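You operate a simulated robot arm through the tools that you are given. There is no shell and no other tool.

Carry out the task below with a simulated robot arm. There is one attempt and no reset: what you move stays moved.

JOB
Test the disc marked 0.5 and turn the orange knob till 0.5 shows.
Fine: disc with the black band in the round dock, blue arm down, green button; at the end arm up and disc back.
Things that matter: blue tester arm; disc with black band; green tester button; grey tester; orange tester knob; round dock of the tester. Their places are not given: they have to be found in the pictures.

Only the result counts: the job must be done as asked and must still hold three seconds after the hand-in. Knocking over, shifting, dropping, spilling or breaking anything else fails it.

ROBOT AND FRAMES
A 7-joint arm with a two-finger parallel gripper, fixed in place. Base frame: the origin is at the foot of the arm, x ahead of it, y to its left, z up; the work surface is at about z = 850. Lengths are in mm, angles in degrees, forces in N, time in s.
With the tool pointing down near the work surface it reaches from about 100 to 640 mm from the base axis. Its first joint turns from -66.0 to 66.0 degrees. Payload 1.57 kg.
Tool frame: the origin (TCP) lies between the finger pads and is the grasp point; the fingertips stand 30 mm ahead of it; z points along the fingers, y is the line along which they close. Largest opening 80 mm; finger width 17, thickness 12; the body of the gripper, 40 by 82 mm, starts 80 mm behind the TCP.
Orientation is that of the tool frame in the base frame, as [roll, pitch, yaw] about the fixed x, y, z axes, in that order (R = Rz(yaw) Ry(pitch) Rx(roll)). With the fingers straight down and closing along the base's y, the tool's x points along the base's -x, its y along +y and its z along -z.

CONTROLS
- The arm moves only by the tool servo_tool. Its argument "steps" is a list that holds one entry, the list of rows, each a list of 7 numbers: the shift along the base's x, y, z in mm, then the turn, a rotation vector about the base's x, y, z in degrees, then the gripper command, from -1 (shut) to 1 (fully open), values between in proportion. In form: [[[x, y, z, rx, ry, rz, hand], ...]]. A call has 1 to 20 rows; each row shifts and turns the commanded pose from where the row before left it. A row lasts 0.2 s, in which the tool goes at most 50 mm and 8.6 degrees; a call with a longer step from one row to the next is refused whole, and so is a gripper value outside its range. Where a pose cannot be reached the arm comes as near as it can. A force on the tool above 90 N (or 10 N above the force at the start of the call, whichever is more), or a blocked arm, ends the call early, and 0.2 s more pass. Each finger travels about 72 mm/s and halts on what it meets, pressing with about 42 N; the grip force reading is that of the motor and also rises with nothing between the fingers. The clock runs only during rows and for 0.2 s after the last one: add rows that do not move to give the fingers time. It gives the time, the measured TCP pose, the force on the tool (base axes), the opening and the grip force at its end, in the units of the frame above (readings bear some noise), with the torque about the TCP (base axes, N m) and any sound that the robot's microphone picked up, and new pictures: "pictures" is both (left out), scene, wrist or none.
- Cameras (640 x 400 px; columns grow to the right, rows downward): "scene" is fixed at [43.2, 418.3, 1435.4]; the picture's right is [-0.88, -0.48, 0.00], its down [-0.22, 0.40, -0.89] and it looks along [0.42, -0.78, -0.46] (base axes); focal length 365 px, centre (320, 200). "wrist" rides on the gripper at [72, -7, -122] in the tool frame; the picture's right is [0.09, 1.00, 0.00], its down [-0.84, 0.08, -0.54] and it looks along [-0.54, 0.05, 0.84] (tool axes); focal length 238 px, centre (320, 200).
- locate(camera, pixels): there is no depth. For up to 12 entries [column, row, z] of the newest picture of that camera ("zoom" is the newest enlarged one), the place [x, y] in the base frame at which the ray of that pixel passes the height z, good to about 2 mm. No time passes.
- zoom(camera, box): a new picture of the part [left, top, right, bottom] of that camera's present view, enlarged. No time passes.
- job_done(): hands the job in; it is judged then, once.

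Unless the task says otherwise, let go and move clear before handing in.

The tools are called after "Emit:" as a command line: name --argument value ..., lists and objects as JSON in quotes. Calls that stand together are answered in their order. servo_tool: Moves the arm, as the interface text tells. Its arguments: {"type":"object","properties":{"steps":{"type":"array","items":{"type":"array","items":{"type":"array","items":{"type":"number"}}}},"pictures":{"type":"string","enum":["both","scene","wrist","none"]}},"required":["steps"]} The other tools are called the same way: locate (camera, pixels) gives the place at which the rays of pixels pass given heights; zoom (camera, box) takes an enlarged picture of a part of a camera's view; job_done () hands the job in.

At the start:

```text
t: 0.0
tool_pos: [375.9, -95.6, 1244.9]
orientation: [-179.9, 0.2, -180.0]
wrist_force: [0.0, -0.5, -0.7]
torque: [-0.02, 0.01, 0.01]
opening: 80.2
gripper_force: 0.1
```

scene: 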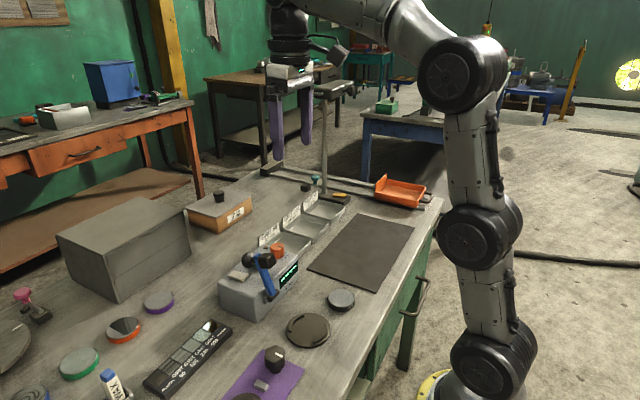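
wrist: 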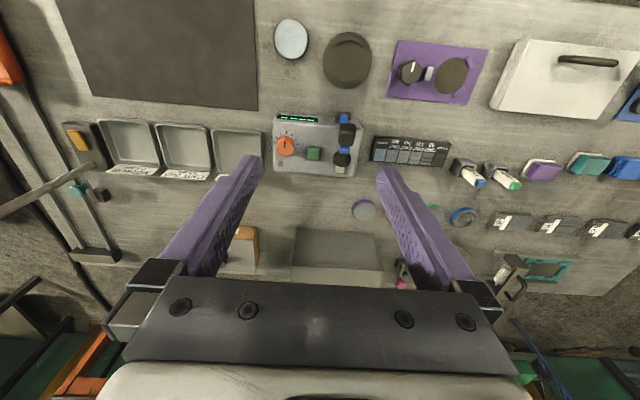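

The scene shows the tester around (262,280) with its blue arm, and several discs around (340,298), (308,330), (124,330), (158,302) and (80,362). I'll zoom in to identify them.

Emit:
zoom --camera "scene" --box '[200, 220, 360, 320]'

Emit:
zoom --camera "scene" --box '[0, 270, 208, 400]'

Emit:
zoom --camera "wrist" --box '[250, 90, 410, 190]'

Emit:
zoom --camera "wrist" --box '[340, 170, 640, 290]'

```text
4.00 times, centred on (280, 270) of scene
```

zoom: 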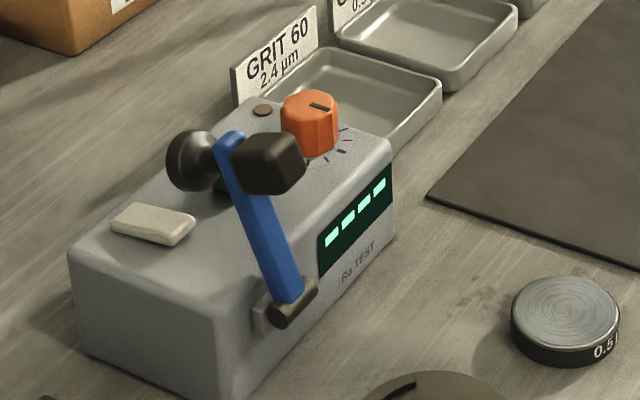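

```text
3.08 times, centred on (104, 335) of scene
```

zoom: 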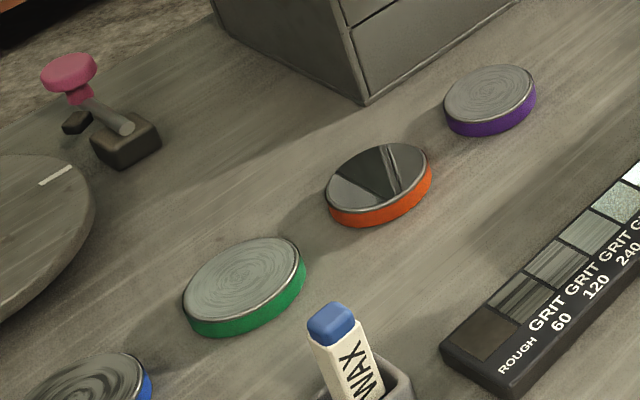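

```text
4.00 times, centred on (330, 140) of wrist
```

zoom: 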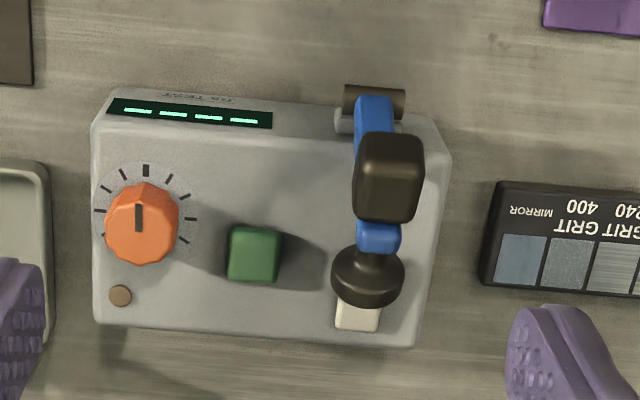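

```text
2.13 times, centred on (490, 230) of wrist
```

zoom: 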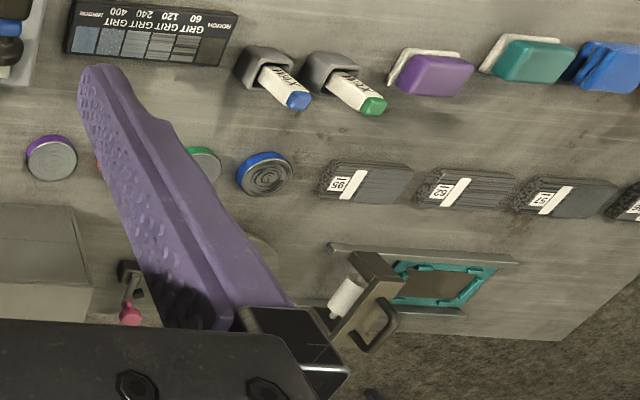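

The black-banded disc "0.5" is at scene (340,298). I need to find the round dock, so I'll zoom around the dark ring at scene (308,330) and the purple mat.

Emit:
zoom --camera "scene" --box '[200, 280, 392, 400]'

Emit:
zoom --camera "wrist" --box '[260, 10, 500, 160]'

Emit:
zoom --camera "wrist" --box '[310, 105, 374, 145]'

Emit:
locate --camera "wrist" --pixels '[[291, 39, 870], [347, 60, 850], [285, 145, 920], [313, 153, 910], [345, 130, 940], [273, 117, 900], [361, 120, 900], [274, 172, 900], [354, 177, 900], [342, 158, 920]]'

Emit:
locate --camera "scene" --pixels '[[341, 296, 870], [308, 330, 855], [277, 247, 930], [276, 249, 920], [261, 257, 930], [240, 273, 905]]'

```text
3.33 times, centred on (296, 340) of scene
```

zoom: 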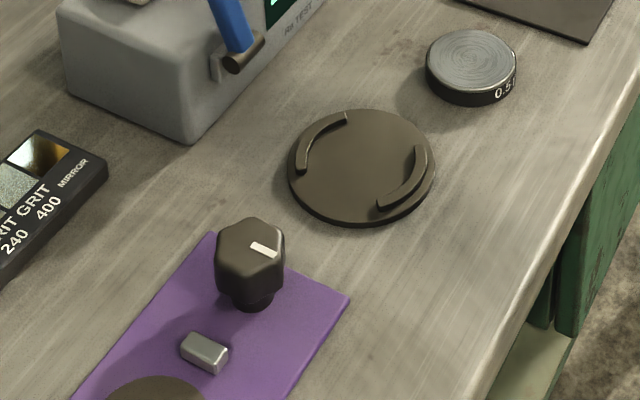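

```text
2.67 times, centred on (380, 85) of wrist
```

zoom: 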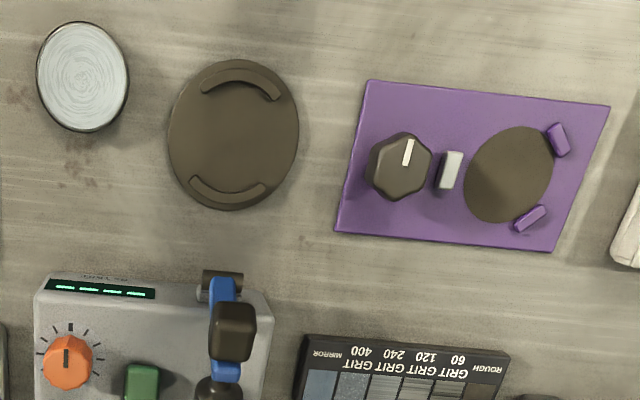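

```text
10.00 times, centred on (342, 125) of wrist
```

zoom: 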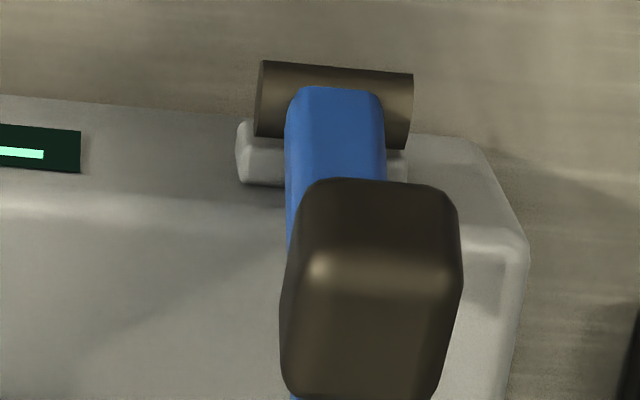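

```text
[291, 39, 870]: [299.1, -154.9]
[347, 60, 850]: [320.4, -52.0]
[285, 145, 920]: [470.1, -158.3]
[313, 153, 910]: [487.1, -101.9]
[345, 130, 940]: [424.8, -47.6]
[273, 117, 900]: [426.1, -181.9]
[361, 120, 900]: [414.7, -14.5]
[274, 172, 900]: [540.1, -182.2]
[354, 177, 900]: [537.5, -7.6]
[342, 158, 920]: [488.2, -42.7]
```

```text
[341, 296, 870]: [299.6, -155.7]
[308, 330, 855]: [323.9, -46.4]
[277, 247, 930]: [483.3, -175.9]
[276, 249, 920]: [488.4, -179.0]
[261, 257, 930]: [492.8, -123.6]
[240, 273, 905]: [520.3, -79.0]
```

The round plate with two arc lips at base about (322,-50) lies just in front of the arm's hinge (about 415,-45), so it is the dock. The "0.5" disc is at about (299,-155). I'll move closer for better pictures.

Emit:
servo_tool --steps '[[[-25, -15, -40, 0, 0, 0, 1], [-25, -15, -40, 0, 0, 0, 1], [-25, -15, -40, 0, 0, 0, 1], [0, 0, 0, 0, 0, 0, 1]]]'

```text
t: 1.0
tool_pos: [301.1, -142.1, 1124.3]
orientation: [-179.9, 0.2, -180.0]
wrist_force: [0.2, -0.3, -0.7]
torque: [-0.01, -0.01, -0.03]
opening: 79.8
gripper_force: 0.0
```

scene: 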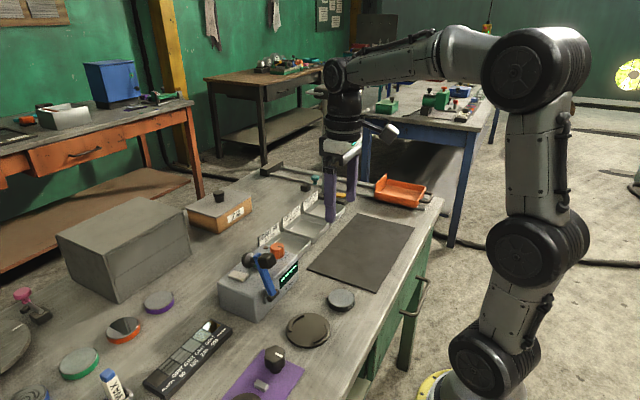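
wrist: 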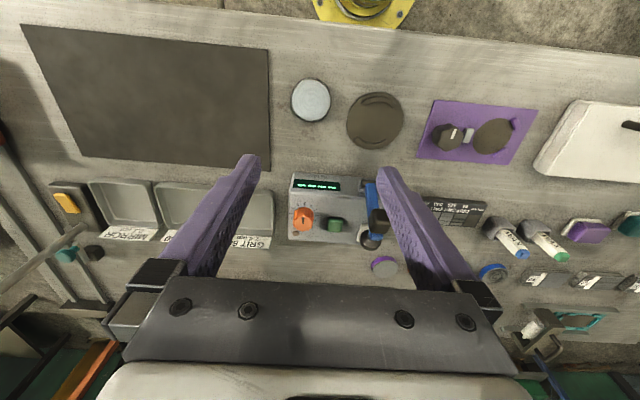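

The disc is now at wrist (311,100) and the dock at (375,121). I'll zoom in to measure both.

Emit:
zoom --camera "wrist" --box '[280, 65, 424, 155]'

Emit:
zoom --camera "scene" --box '[272, 280, 368, 340]'

```text
4.44 times, centred on (352, 110) of wrist
```

zoom: 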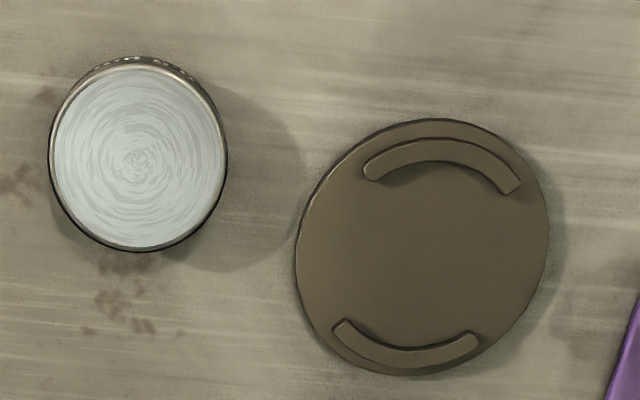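

```text
6.67 times, centred on (320, 310) of scene
```

zoom: 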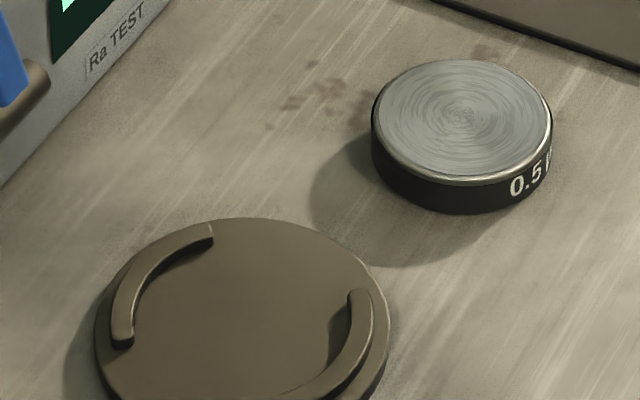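

Emit:
locate --camera "wrist" --pixels '[[311.3, 100.6, 850], [311.3, 100.6, 870], [311.3, 100.6, 880], [291.7, 100.3, 870], [330.9, 100.3, 870], [311.3, 80.3, 870], [311.3, 120.8, 870], [375.2, 120.6, 855], [346.8, 120.6, 855], [403.3, 120.6, 855], [375.2, 91.6, 855], [375.2, 149.6, 855]]'

Emit:
locate --camera "scene" --pixels '[[341.3, 298, 850], [341.3, 298, 870], [341.3, 298, 880]]'

Emit:
zoom --camera "wrist" --box '[280, 165, 408, 245]'

```text
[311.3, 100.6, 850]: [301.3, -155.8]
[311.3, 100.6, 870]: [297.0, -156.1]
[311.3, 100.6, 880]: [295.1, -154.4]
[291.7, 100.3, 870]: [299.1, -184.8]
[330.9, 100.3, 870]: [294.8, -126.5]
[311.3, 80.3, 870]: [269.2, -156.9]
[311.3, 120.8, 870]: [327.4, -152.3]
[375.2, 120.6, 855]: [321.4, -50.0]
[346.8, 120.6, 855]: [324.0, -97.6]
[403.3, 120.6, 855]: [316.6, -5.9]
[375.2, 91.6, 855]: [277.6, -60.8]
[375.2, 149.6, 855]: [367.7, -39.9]
```

```text
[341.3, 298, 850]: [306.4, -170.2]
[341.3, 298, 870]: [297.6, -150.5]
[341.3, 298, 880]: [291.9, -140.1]
```

```text
5.00 times, centred on (344, 205) of wrist
```

zoom: 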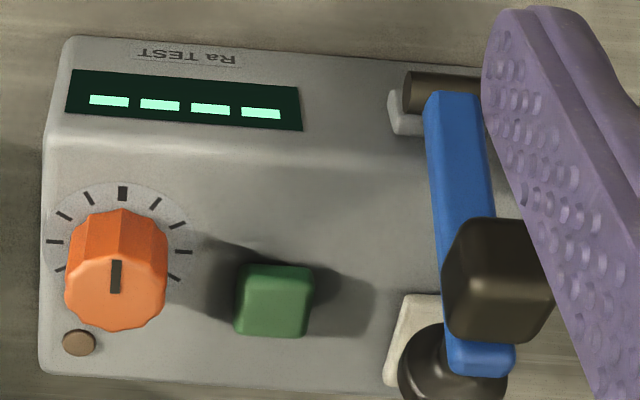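

The disc is about 58 mm across with its top at about z=866, centred near (298,-155.5). The dock is centred near (322,-51). I'll go down above the disc and check the alignment.

Emit:
servo_tool --steps '[[[-1, -5, -40, 0, 0, 0, 1], [-1, -5, -40, 0, 0, 0, 1], [0, -3, -40, 0, 0, 0, 1], [0, 0, -40, 0, 0, 0, 1], [0, 0, -30, 0, 0, 0, 1], [0, 0, 0, 0, 0, 0, 1]]]'

```text
t: 2.4
tool_pos: [299.9, -153.3, 935.1]
orientation: [-179.8, 0.1, 180.0]
wrist_force: [0.0, -0.1, -0.2]
torque: [-0.04, 0.01, -0.02]
opening: 79.9
gripper_force: 0.1
```

scene: 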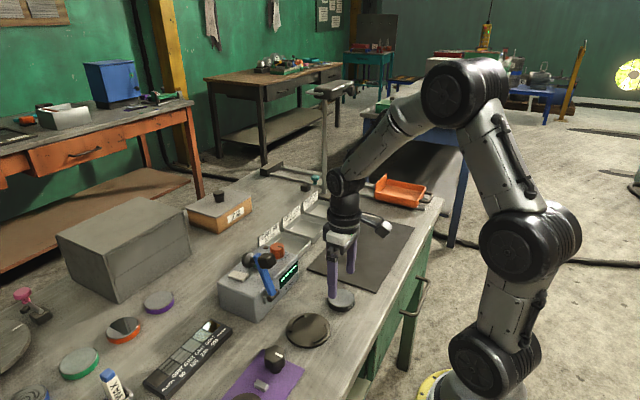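
wrist: 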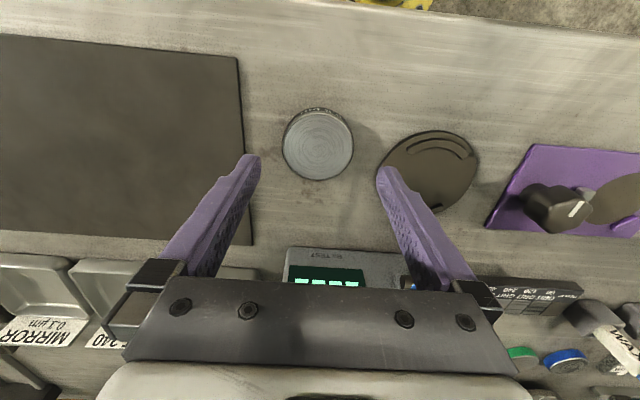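

The disc sits at wrist (318,146), between the fingers. I'll measure it precisely from here.

Emit:
zoom --camera "wrist" --box '[270, 95, 366, 155]'

Emit:
zoom --camera "wrist" --box '[260, 95, 388, 195]'

```text
6.67 times, centred on (318, 125) of wrist
```

zoom: 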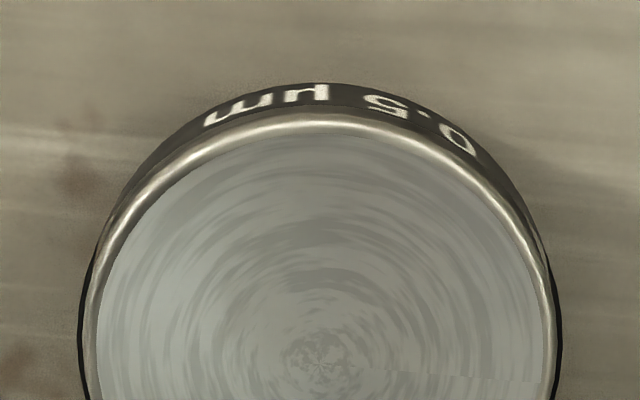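

```text
4.00 times, centred on (324, 145) of wrist
```

zoom: 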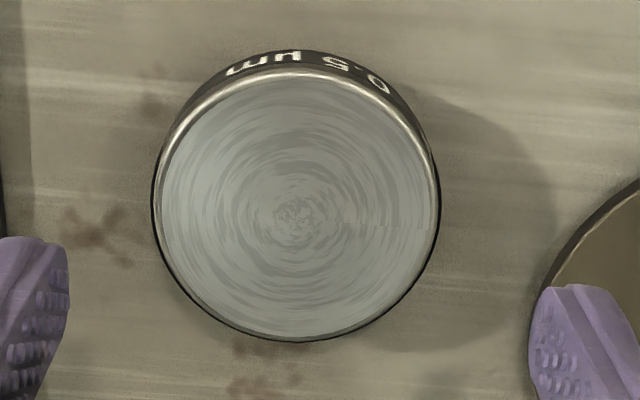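

Emit:
locate --camera "zoom" --pixels '[[296, 72, 867], [296, 338, 867], [156, 205, 867], [439, 205, 867], [296, 52, 850], [298, 216, 867]]'

Emit:
locate --camera "wrist" --pixels '[[318, 113, 867], [318, 179.5, 867], [283, 146, 867], [353.8, 146, 867], [318.5, 149, 867]]'

```text
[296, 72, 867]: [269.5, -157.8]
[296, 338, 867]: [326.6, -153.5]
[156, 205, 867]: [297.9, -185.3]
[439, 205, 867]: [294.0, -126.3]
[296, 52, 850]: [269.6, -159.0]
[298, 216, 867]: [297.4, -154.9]
```

```text
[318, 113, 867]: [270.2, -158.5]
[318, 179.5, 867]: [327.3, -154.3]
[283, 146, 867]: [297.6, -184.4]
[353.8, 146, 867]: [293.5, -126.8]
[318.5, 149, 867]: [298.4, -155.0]
```

The disc centre measures about (298.3,-155.5), 58 mm across. I'll go down to TCP z≈885 and look before closing.

Emit:
servo_tool --steps '[[[-0.6, -1.9, -25, 0, 0, 0, 1], [0, 0, -20, 0, 0, 0, 1], [0, 0, -6, 0, 0, 0, 1], [0, 0, 0, 0, 0, 0, 1]]]'

```text
t: 3.4
tool_pos: [298.6, -155.1, 883.7]
orientation: [180.0, 0.1, 180.0]
wrist_force: [0.7, -0.6, 0.3]
torque: [0.0, -0.03, -0.03]
opening: 80.0
gripper_force: 0.1
```

scene: 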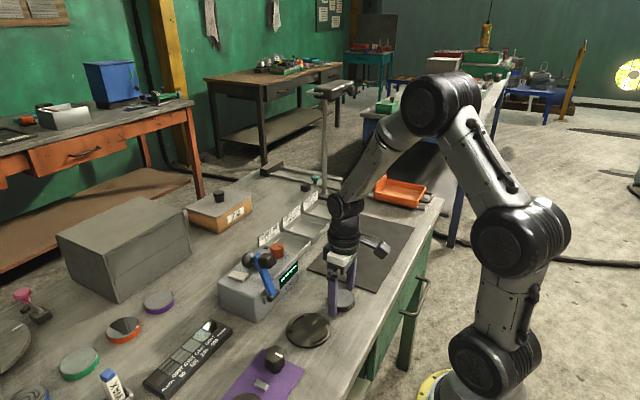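
wrist: 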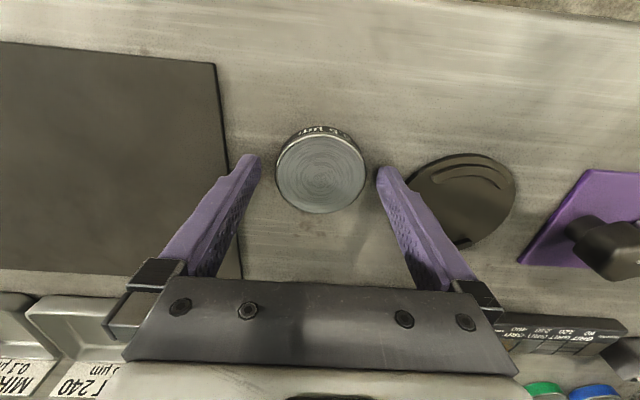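

The disc is centred between the fingers at wrist (321,173). I'll close on it.

Emit:
servo_tool --steps '[[[0, 0, 0, 0, 0, 0, 0.55], [0, 0, 0, 0, 0, 0, 0.3], [0, 0, 0, 0, 0, 0, 0.1], [0, 0, 0, 0, 0, 0, -0.2], [0, 0, 0, 0, 0, 0, -0.2]]]'

```text
t: 4.6
tool_pos: [298.8, -156.2, 885.2]
orientation: [-179.9, 0.2, 180.0]
wrist_force: [-0.6, -0.7, -0.3]
torque: [0.05, -0.03, -0.02]
opening: 59.0
gripper_force: 42.3
```

scene: 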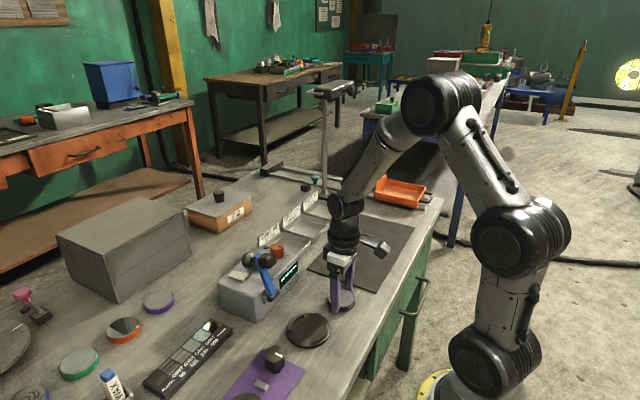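
wrist: 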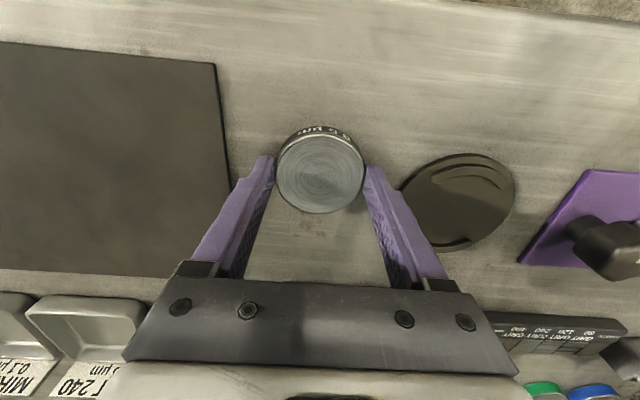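

The disc is gripped at an opening of 59 mm. I'll lift it and move partway to the dock to measure the dock again.

Emit:
servo_tool --steps '[[[0, 0, 20, 0, 0, 0, -0.2], [0, 0, 40, 0, 0, 0, -0.2], [0, 0, 40, 0, 0, 0, -0.2], [5, 20, 0, 0, 0, 0, -0.2], [0, 0, 0, 0, 0, 0, -0.2]]]'

```text
t: 5.8
tool_pos: [302.9, -134.7, 984.8]
orientation: [-179.9, 0.1, 179.9]
wrist_force: [0.5, 0.3, -3.2]
torque: [0.01, -0.02, 0.01]
opening: 58.9
gripper_force: 41.8
```

scene: 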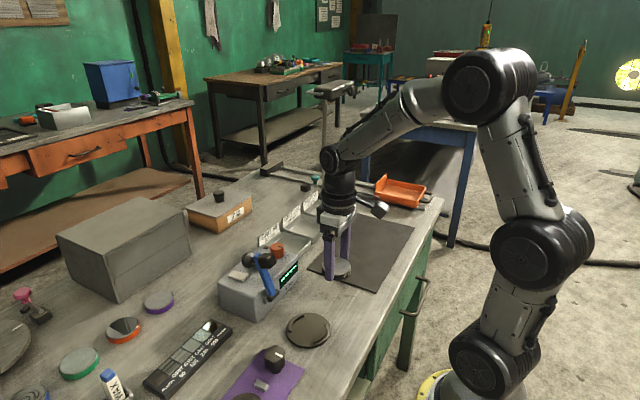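
wrist: 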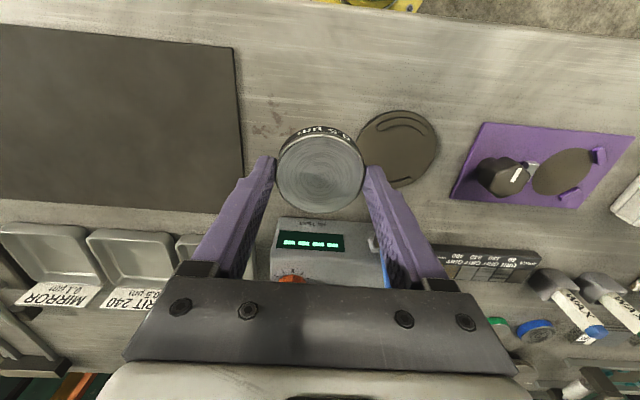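

The dock is partly visible at wrist (397,148) and fully visible in the scene at (308,330). I'll zoom both to refine its centre.

Emit:
zoom --camera "wrist" --box '[350, 100, 446, 200]'

Emit:
zoom --camera "scene" --box '[276, 305, 340, 355]'

```text
4.00 times, centred on (398, 150) of wrist
```

zoom: 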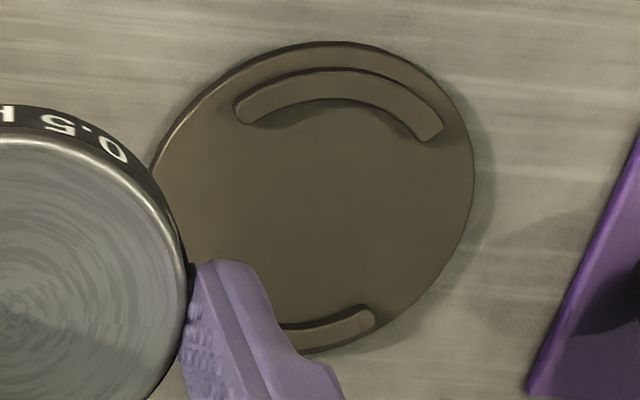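

```text
8.00 times, centred on (308, 330) of scene
```

zoom: 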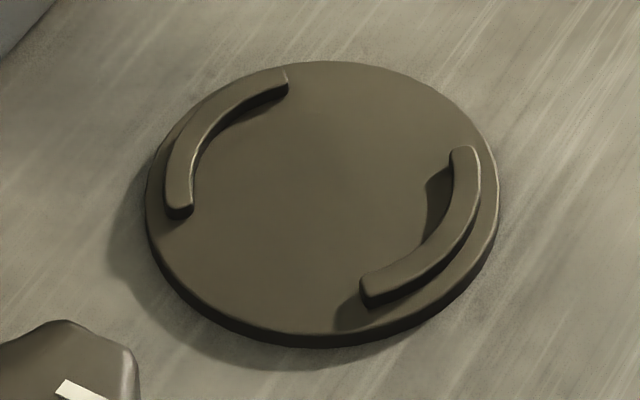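

Emit:
locate --camera "zoom" --pixels '[[147, 195, 856], [497, 200, 856], [322, 62, 856], [322, 334, 856], [322, 198, 856], [322, 198, 852]]'

Emit:
locate --camera "wrist" --pixels '[[399, 110.5, 856], [436.3, 147, 856], [385, 187.5, 856], [357.5, 140, 856], [397, 149, 856]]'

```text
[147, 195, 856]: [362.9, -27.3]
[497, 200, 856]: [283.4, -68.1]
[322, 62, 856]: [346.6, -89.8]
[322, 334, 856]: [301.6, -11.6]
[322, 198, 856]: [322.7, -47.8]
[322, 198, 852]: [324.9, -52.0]
```

```text
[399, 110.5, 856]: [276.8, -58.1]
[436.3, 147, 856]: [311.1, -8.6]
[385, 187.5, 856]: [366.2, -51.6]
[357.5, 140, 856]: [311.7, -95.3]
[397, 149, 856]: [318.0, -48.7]
```

The dock centre comes out at about (322,-51.5), with a plate radius of about 45. I'll carry the disc over it and stop above the lips.

Emit:
servo_tool --steps '[[[7, 30, 0, 0, 0, 0, -0.2], [6, 30, 0, 0, 0, 0, -0.2], [6, 24, 0, 0, 0, 0, -0.2], [0, 0, -40, 0, 0, 0, -0.2], [0, 0, -35, 0, 0, 0, -0.2], [0, 0, 0, 0, 0, 0, -0.2]]]'

```text
t: 7.2
tool_pos: [323.8, -50.6, 908.9]
orientation: [-179.8, 0.2, 179.9]
wrist_force: [-0.6, 0.3, -3.3]
torque: [-0.01, 0.0, 0.01]
opening: 59.0
gripper_force: 41.8
```

scene: 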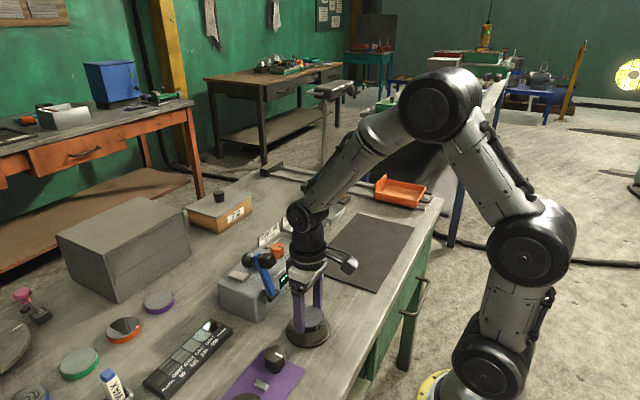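
wrist: 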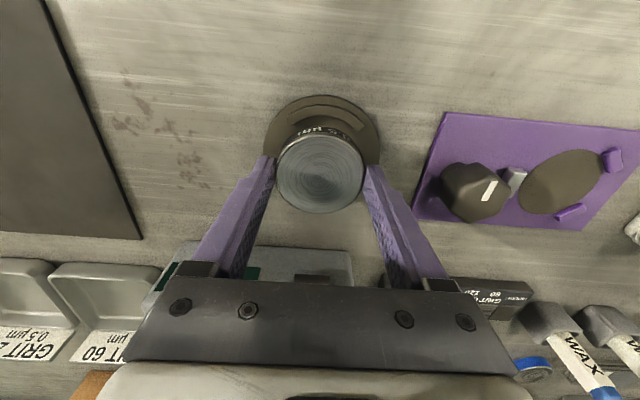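

Emit:
zoom --camera "wrist" --box '[255, 85, 390, 220]'

Emit:
zoom --camera "scene" --box '[260, 280, 356, 360]'

```text
2.96 times, centred on (322, 152) of wrist
```

zoom: 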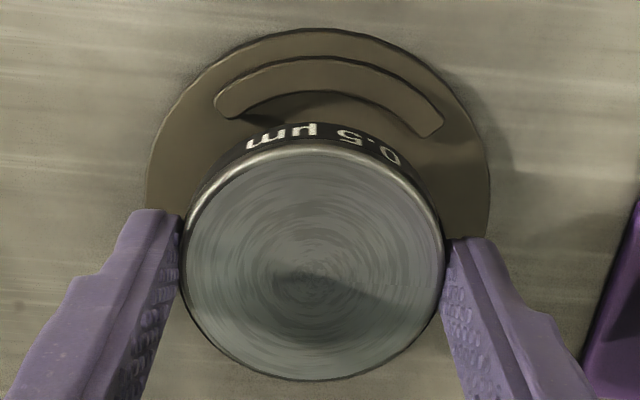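

```text
5.00 times, centred on (308, 320) of scene
```

zoom: 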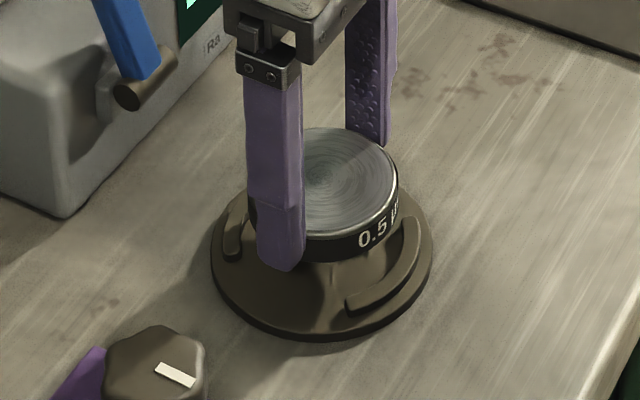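

Emit:
locate --camera "wrist" --pixels '[[263.2, 150, 856], [379.4, 147, 856], [320.5, 93.9, 856], [289, 106.5, 856], [357, 108, 856], [320.5, 176, 884]]'

```text
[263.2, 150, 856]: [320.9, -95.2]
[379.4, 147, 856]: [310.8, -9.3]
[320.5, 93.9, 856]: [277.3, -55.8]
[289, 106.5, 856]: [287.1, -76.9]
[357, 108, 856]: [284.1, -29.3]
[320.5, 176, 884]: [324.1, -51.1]
```

The disc and dock centres agree within about 1 mm. I'll lower the disc between the lips.

Emit:
servo_tool --steps '[[[0, 0, -8, 0, 0, 0, -0.2], [0, 0, -6, 0, 0, 0, -0.2], [0, 0, -2, 0, 0, 0, -0.2], [0, 0, 0, 0, 0, 0, -0.2]]]' --pictures "scene"

Emit:
zoom --camera "scene" --box '[260, 280, 356, 360]'

```text
t: 8.2
tool_pos: [322.0, -51.3, 894.2]
orientation: [-179.9, 0.1, -179.9]
wrist_force: [-0.6, -0.4, -3.3]
torque: [-0.01, -0.01, 0.01]
opening: 58.8
gripper_force: 41.9
```

scene: 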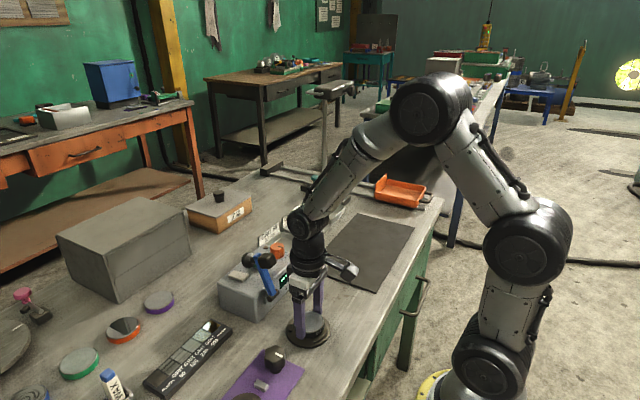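

```text
5.00 times, centred on (308, 320) of scene
```

zoom: 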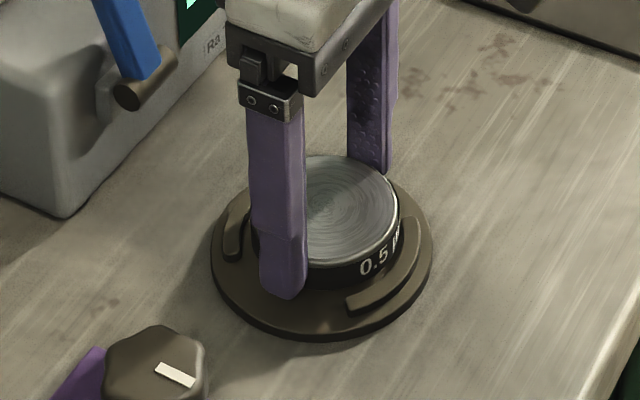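

No contact yet; the disc is entering between the lips. I'll lower it a millimetre at a time.

Emit:
servo_tool --steps '[[[0, 0, -1, 0, 0, 0, -0.2], [0, 0, -1, 0, 0, 0, -0.2], [0, 0, 0, 0, 0, 0, -0.2]]]' --pictures "none"

Emit:
servo_tool --steps '[[[0, 0, -1, 0, 0, 0, -0.2], [0, 0, 0, 0, 0, 0, -0.2]]]' --pictures "none"

Emit:
servo_tool --steps '[[[0, 0, -1, 0, 0, 0, -0.2], [0, 0, 0, 0, 0, 0, -0.2]]]' --pictures "scene"

Emit:
zoom --camera "scene" --box '[260, 280, 356, 360]'

```text
t: 9.0
tool_pos: [322.8, -51.7, 891.0]
orientation: [-179.9, 0.0, -180.0]
wrist_force: [-0.6, -0.2, -3.9]
torque: [-0.02, 0.03, -0.01]
opening: 59.1
gripper_force: 42.0
```

```text
t: 9.6
tool_pos: [322.4, -52.5, 890.5]
orientation: [-179.9, 0.1, -180.0]
wrist_force: [0.1, -1.0, -4.0]
torque: [-0.01, -0.02, 0.03]
opening: 59.2
gripper_force: 42.8
```

```text
t: 10.2
tool_pos: [322.5, -51.5, 890.9]
orientation: [-179.9, 0.3, 180.0]
wrist_force: [-1.4, -0.6, 2.0]
torque: [0.1, 0.02, 0.05]
opening: 59.1
gripper_force: 42.7
```

scene: 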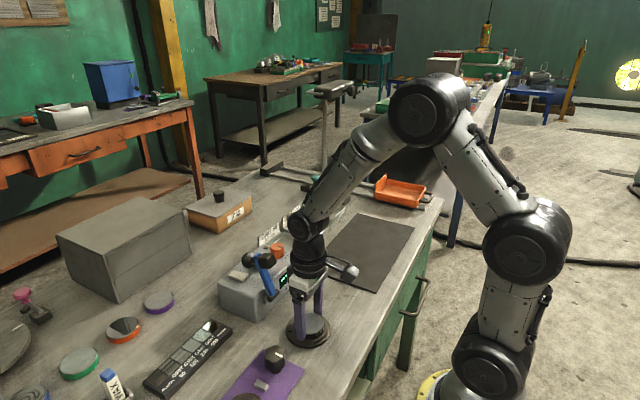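

```text
5.00 times, centred on (308, 320) of scene
```

zoom: 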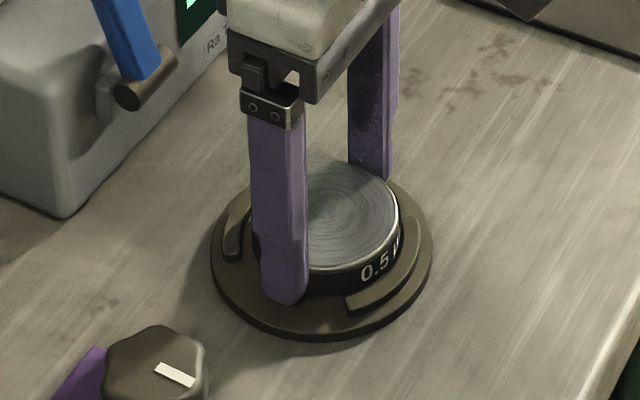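

The force rose (−4 to +2 N) at TCP z≈890, about 6 mm above the table grasp height, so the disc is seated on the plate. I'll open and rise.

Emit:
servo_tool --steps '[[[0, 0, 0, 0, 0, 0, 0.6], [0, 0, 0, 0, 0, 0, 0.9], [0, 0, 0, 0, 0, 0, 1], [0, 0, 20, 0, 0, 0, 1], [0, 0, 40, 0, 0, 0, 1], [0, 0, 40, 0, 0, 0, 1], [-20, 0, 40, 0, 0, 0, 1], [-40, 0, 20, 0, 0, 0, 1], [0, 0, 0, 0, 0, 0, 1]]]'

Emit:
zoom --camera "scene" --box '[260, 280, 356, 360]'

Emit:
zoom --camera "scene" --box '[208, 230, 304, 320]'

Emit:
zoom --camera "wrist" --box '[240, 150, 400, 250]'

```text
t: 12.2
tool_pos: [261.2, -53.8, 1048.8]
orientation: [-180.0, 0.0, -180.0]
wrist_force: [0.8, -0.8, 0.1]
torque: [0.02, 0.0, -0.02]
opening: 79.6
gripper_force: 0.0
```

scene: 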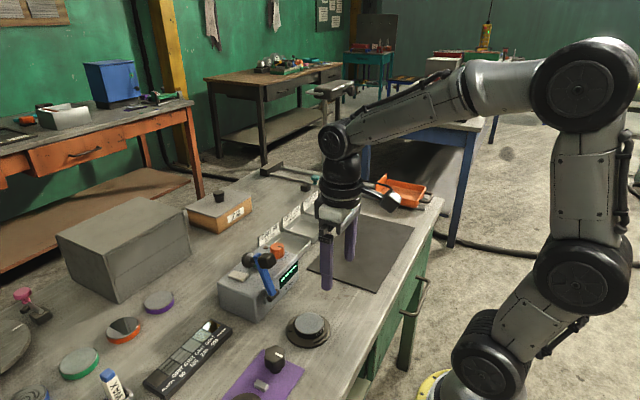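
wrist: 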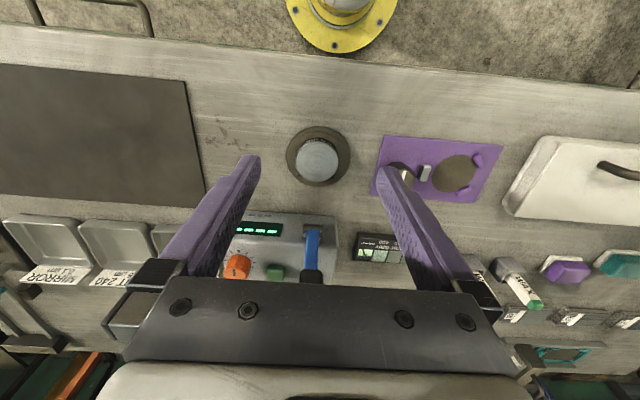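

```text
5.00 times, centred on (308, 320) of scene
```

zoom: 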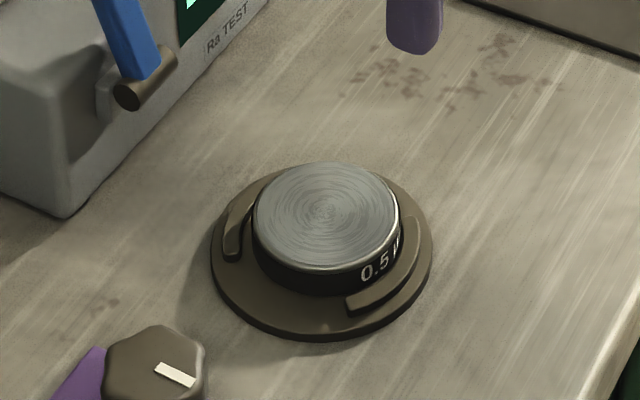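

```text
4.44 times, centred on (256, 275) of scene
```

zoom: 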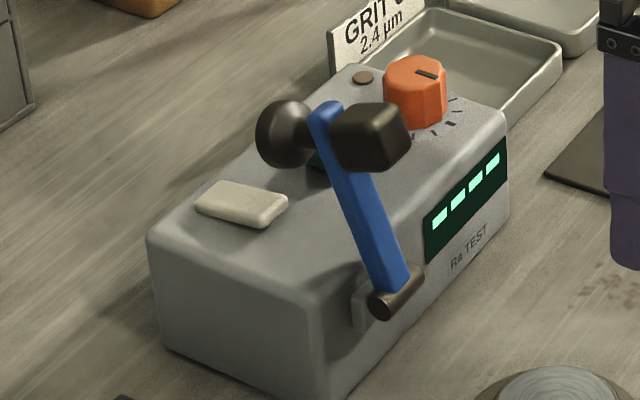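

```text
4.00 times, centred on (320, 200) of wrist
```

zoom: 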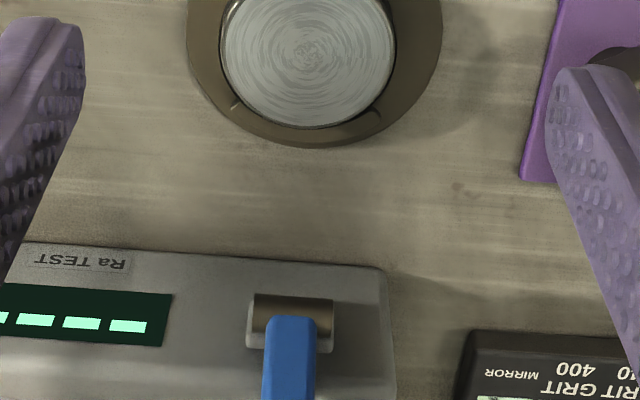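

The disc sits well between the lips. The blue arm hinges at about (406,-49,910) and leans back; its black block (the head) is on the −x side and its round knob is on the +x side at about (465,-49,977), so it swings forward onto the disc. I'll move over it for a closer look.

Emit:
servo_tool --steps '[[[30, 0, 20, 0, 0, 0, 1], [40, 1, 20, 0, 0, 0, 1], [40, 1, 10, 0, 0, 0, 1], [30, 0, 0, 0, 0, 0, 0.2], [0, 0, 0, 0, 0, 0, 0.2], [0, 0, 0, 0, 0, 0, 0.2]]]'

Emit:
zoom --camera "wrist" --box '[240, 120, 400, 220]'

Emit:
zoom --camera "scene" --box '[216, 230, 312, 310]'

```text
t: 13.6
tool_pos: [401.4, -51.0, 1098.6]
orientation: [-179.9, 0.1, 179.9]
wrist_force: [0.3, -0.1, 0.3]
torque: [-0.01, -0.02, 0.0]
opening: 47.8
gripper_force: 0.1
```

scene: 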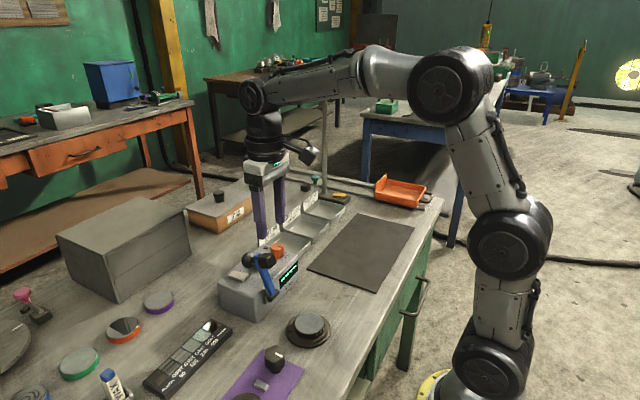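
wrist: 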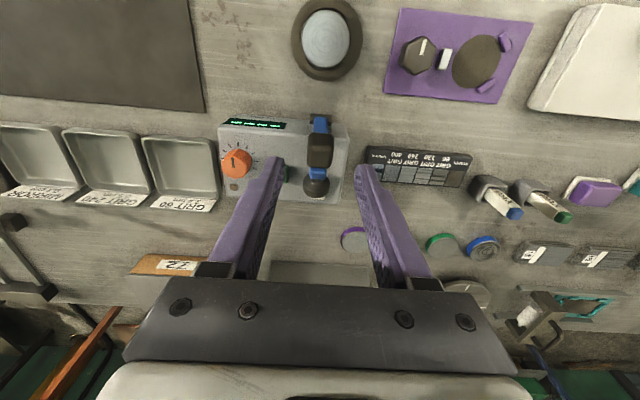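

```text
4.00 times, centred on (320, 170) of wrist
```

zoom: 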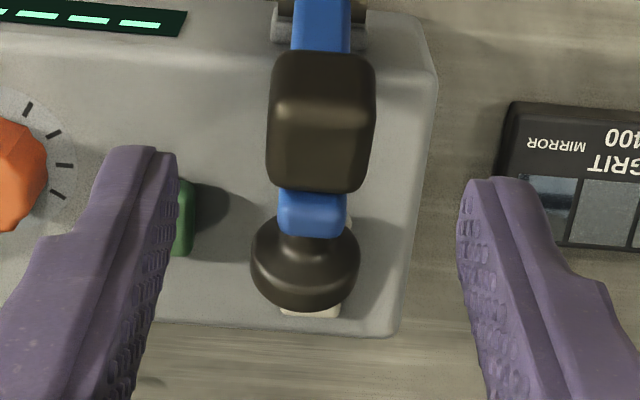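

```text
5.00 times, centred on (264, 270) of scene
```

zoom: 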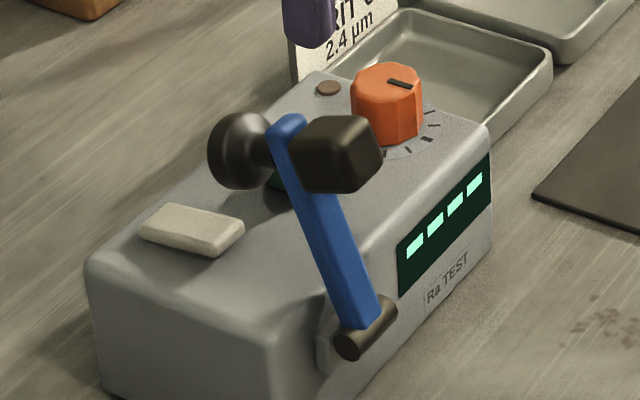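

The round knob is at wrist (316,186), which triangulates to about (466.5,-48.5,977.5), about 32 mm across. I'll move above it and go down with the fingers either side in y.

Emit:
servo_tool --steps '[[[35, 0.5, 0, 0, 0, 0, 0.5], [29.5, 0.5, 0, 0, 0, 0, 0.5], [0, 0, -40, 0, 0, 0, 0.5], [0, 0, -30, 0, 0, 0, 0.5], [0, 0, -20, 0, 0, 0, 0.5], [0, 0, 0, 0, 0, 0, 0.5]]]'

Emit:
zoom --camera "wrist" --box '[240, 120, 400, 220]'

Emit:
zoom --camera "scene" --box '[216, 230, 312, 310]'

```text
t: 15.0
tool_pos: [467.2, -48.2, 1008.9]
orientation: [-179.9, 0.1, 179.9]
wrist_force: [-0.3, -0.1, 0.3]
torque: [0.02, 0.01, 0.0]
opening: 60.3
gripper_force: 0.1
```

scene: 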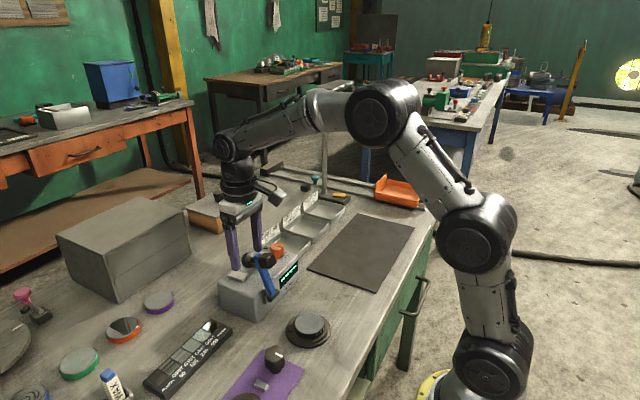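
wrist: 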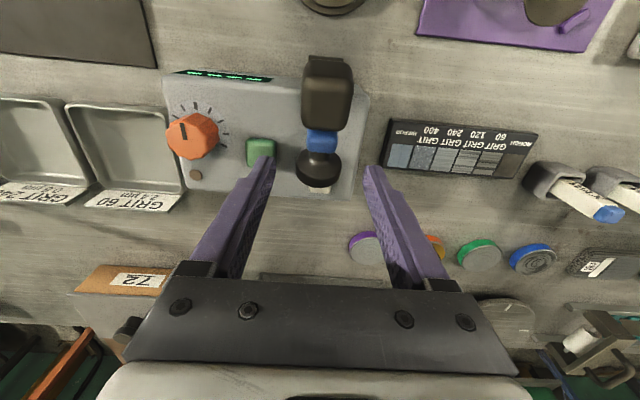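

```text
4.00 times, centred on (320, 170) of wrist
```

zoom: 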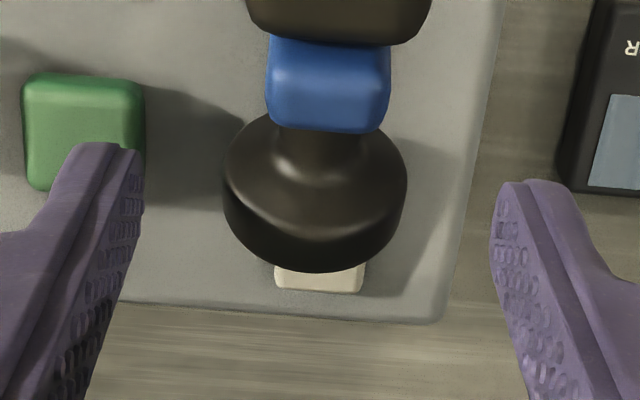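

```text
5.00 times, centred on (264, 270) of scene
```

zoom: 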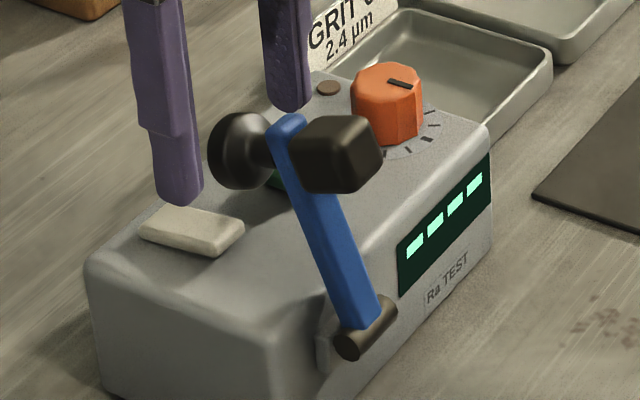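

The knob is centred between the fingers (zoom centre 315 vs finger midpoint 317). I'll go down 22 mm and close on it.

Emit:
servo_tool --steps '[[[0, -0.5, -12, 0, 0, 0, 0.5], [0, 0, -10, 0, 0, 0, 0.3], [0, 0, 0, 0, 0, 0, 0.0], [0, 0, 0, 0, 0, 0, -0.2], [0, 0, 0, 0, 0, 0, -0.4], [0, 0, 0, 0, 0, 0, -0.4]]]'

Emit:
zoom --camera "wrist" --box '[240, 120, 400, 220]'

Emit:
zoom --camera "scene" --box '[216, 230, 312, 310]'

```text
t: 16.4
tool_pos: [466.6, -49.3, 986.7]
orientation: [-179.9, 0.1, -180.0]
wrist_force: [0.3, -4.9, -2.0]
torque: [-0.04, -0.1, 0.04]
opening: 31.0
gripper_force: 39.9
```

scene: 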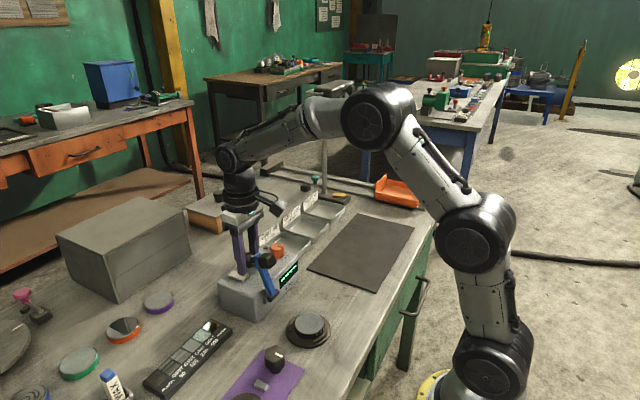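
wrist: 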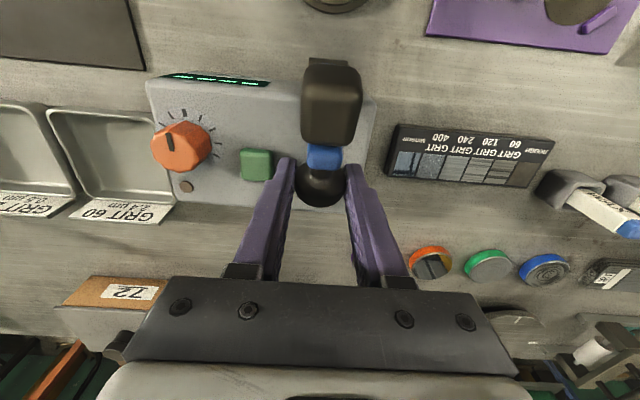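

```text
4.00 times, centred on (320, 170) of wrist
```

zoom: 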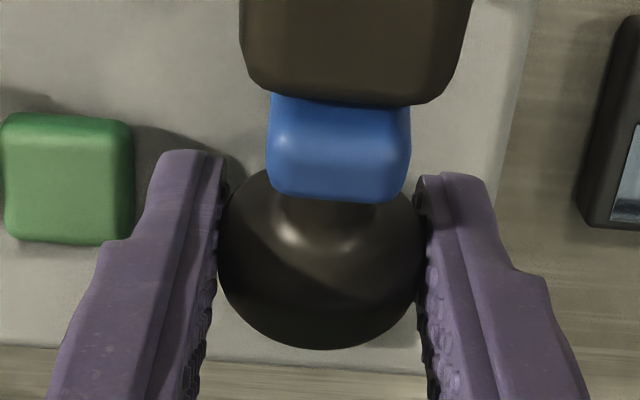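

```text
5.00 times, centred on (264, 270) of scene
```

zoom: 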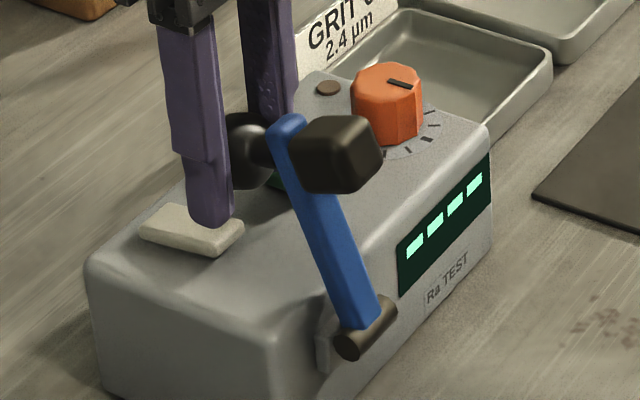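

The knob is gripped at an opening of 31 mm. I'll swing it along the arc about the hinge (406,910, radius about 91), first by 10° to read the forces.

Emit:
servo_tool --steps '[[[-3.1, 0.3, 2.6, 0, 0, 0, -0.5], [-3.1, 0.3, 2.4, 0, 0, 0, -0.5], [-3.2, 0, 2.3, 0, 0, 0, -0.5], [-3.3, 0, 2.2, 0, 0, 0, -0.5], [0, 0, 0, 0, 0, 0, -0.5]]]'

Emit:
zoom --camera "scene" --box '[216, 230, 312, 310]'

```text
t: 17.6
tool_pos: [453.3, -51.0, 996.6]
orientation: [-179.9, 0.2, -180.0]
wrist_force: [7.5, -13.6, -12.8]
torque: [-0.11, -1.13, -0.01]
opening: 31.2
gripper_force: 40.4
```

scene: 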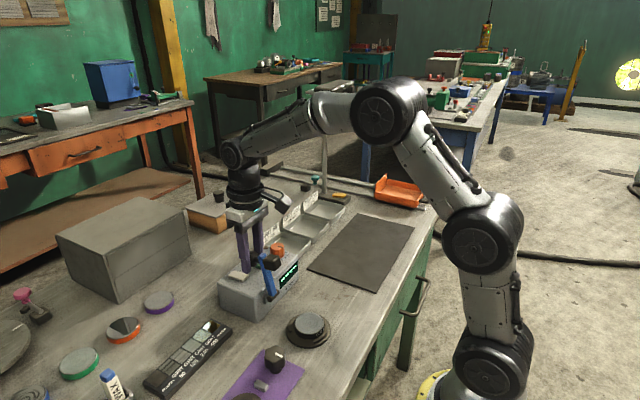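
wrist: 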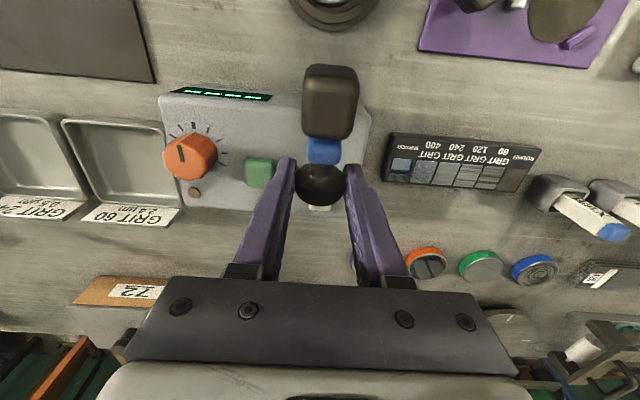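

```text
5.00 times, centred on (264, 270) of scene
```

zoom: 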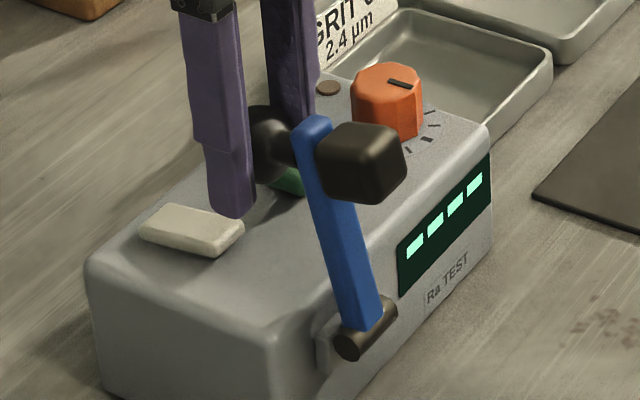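

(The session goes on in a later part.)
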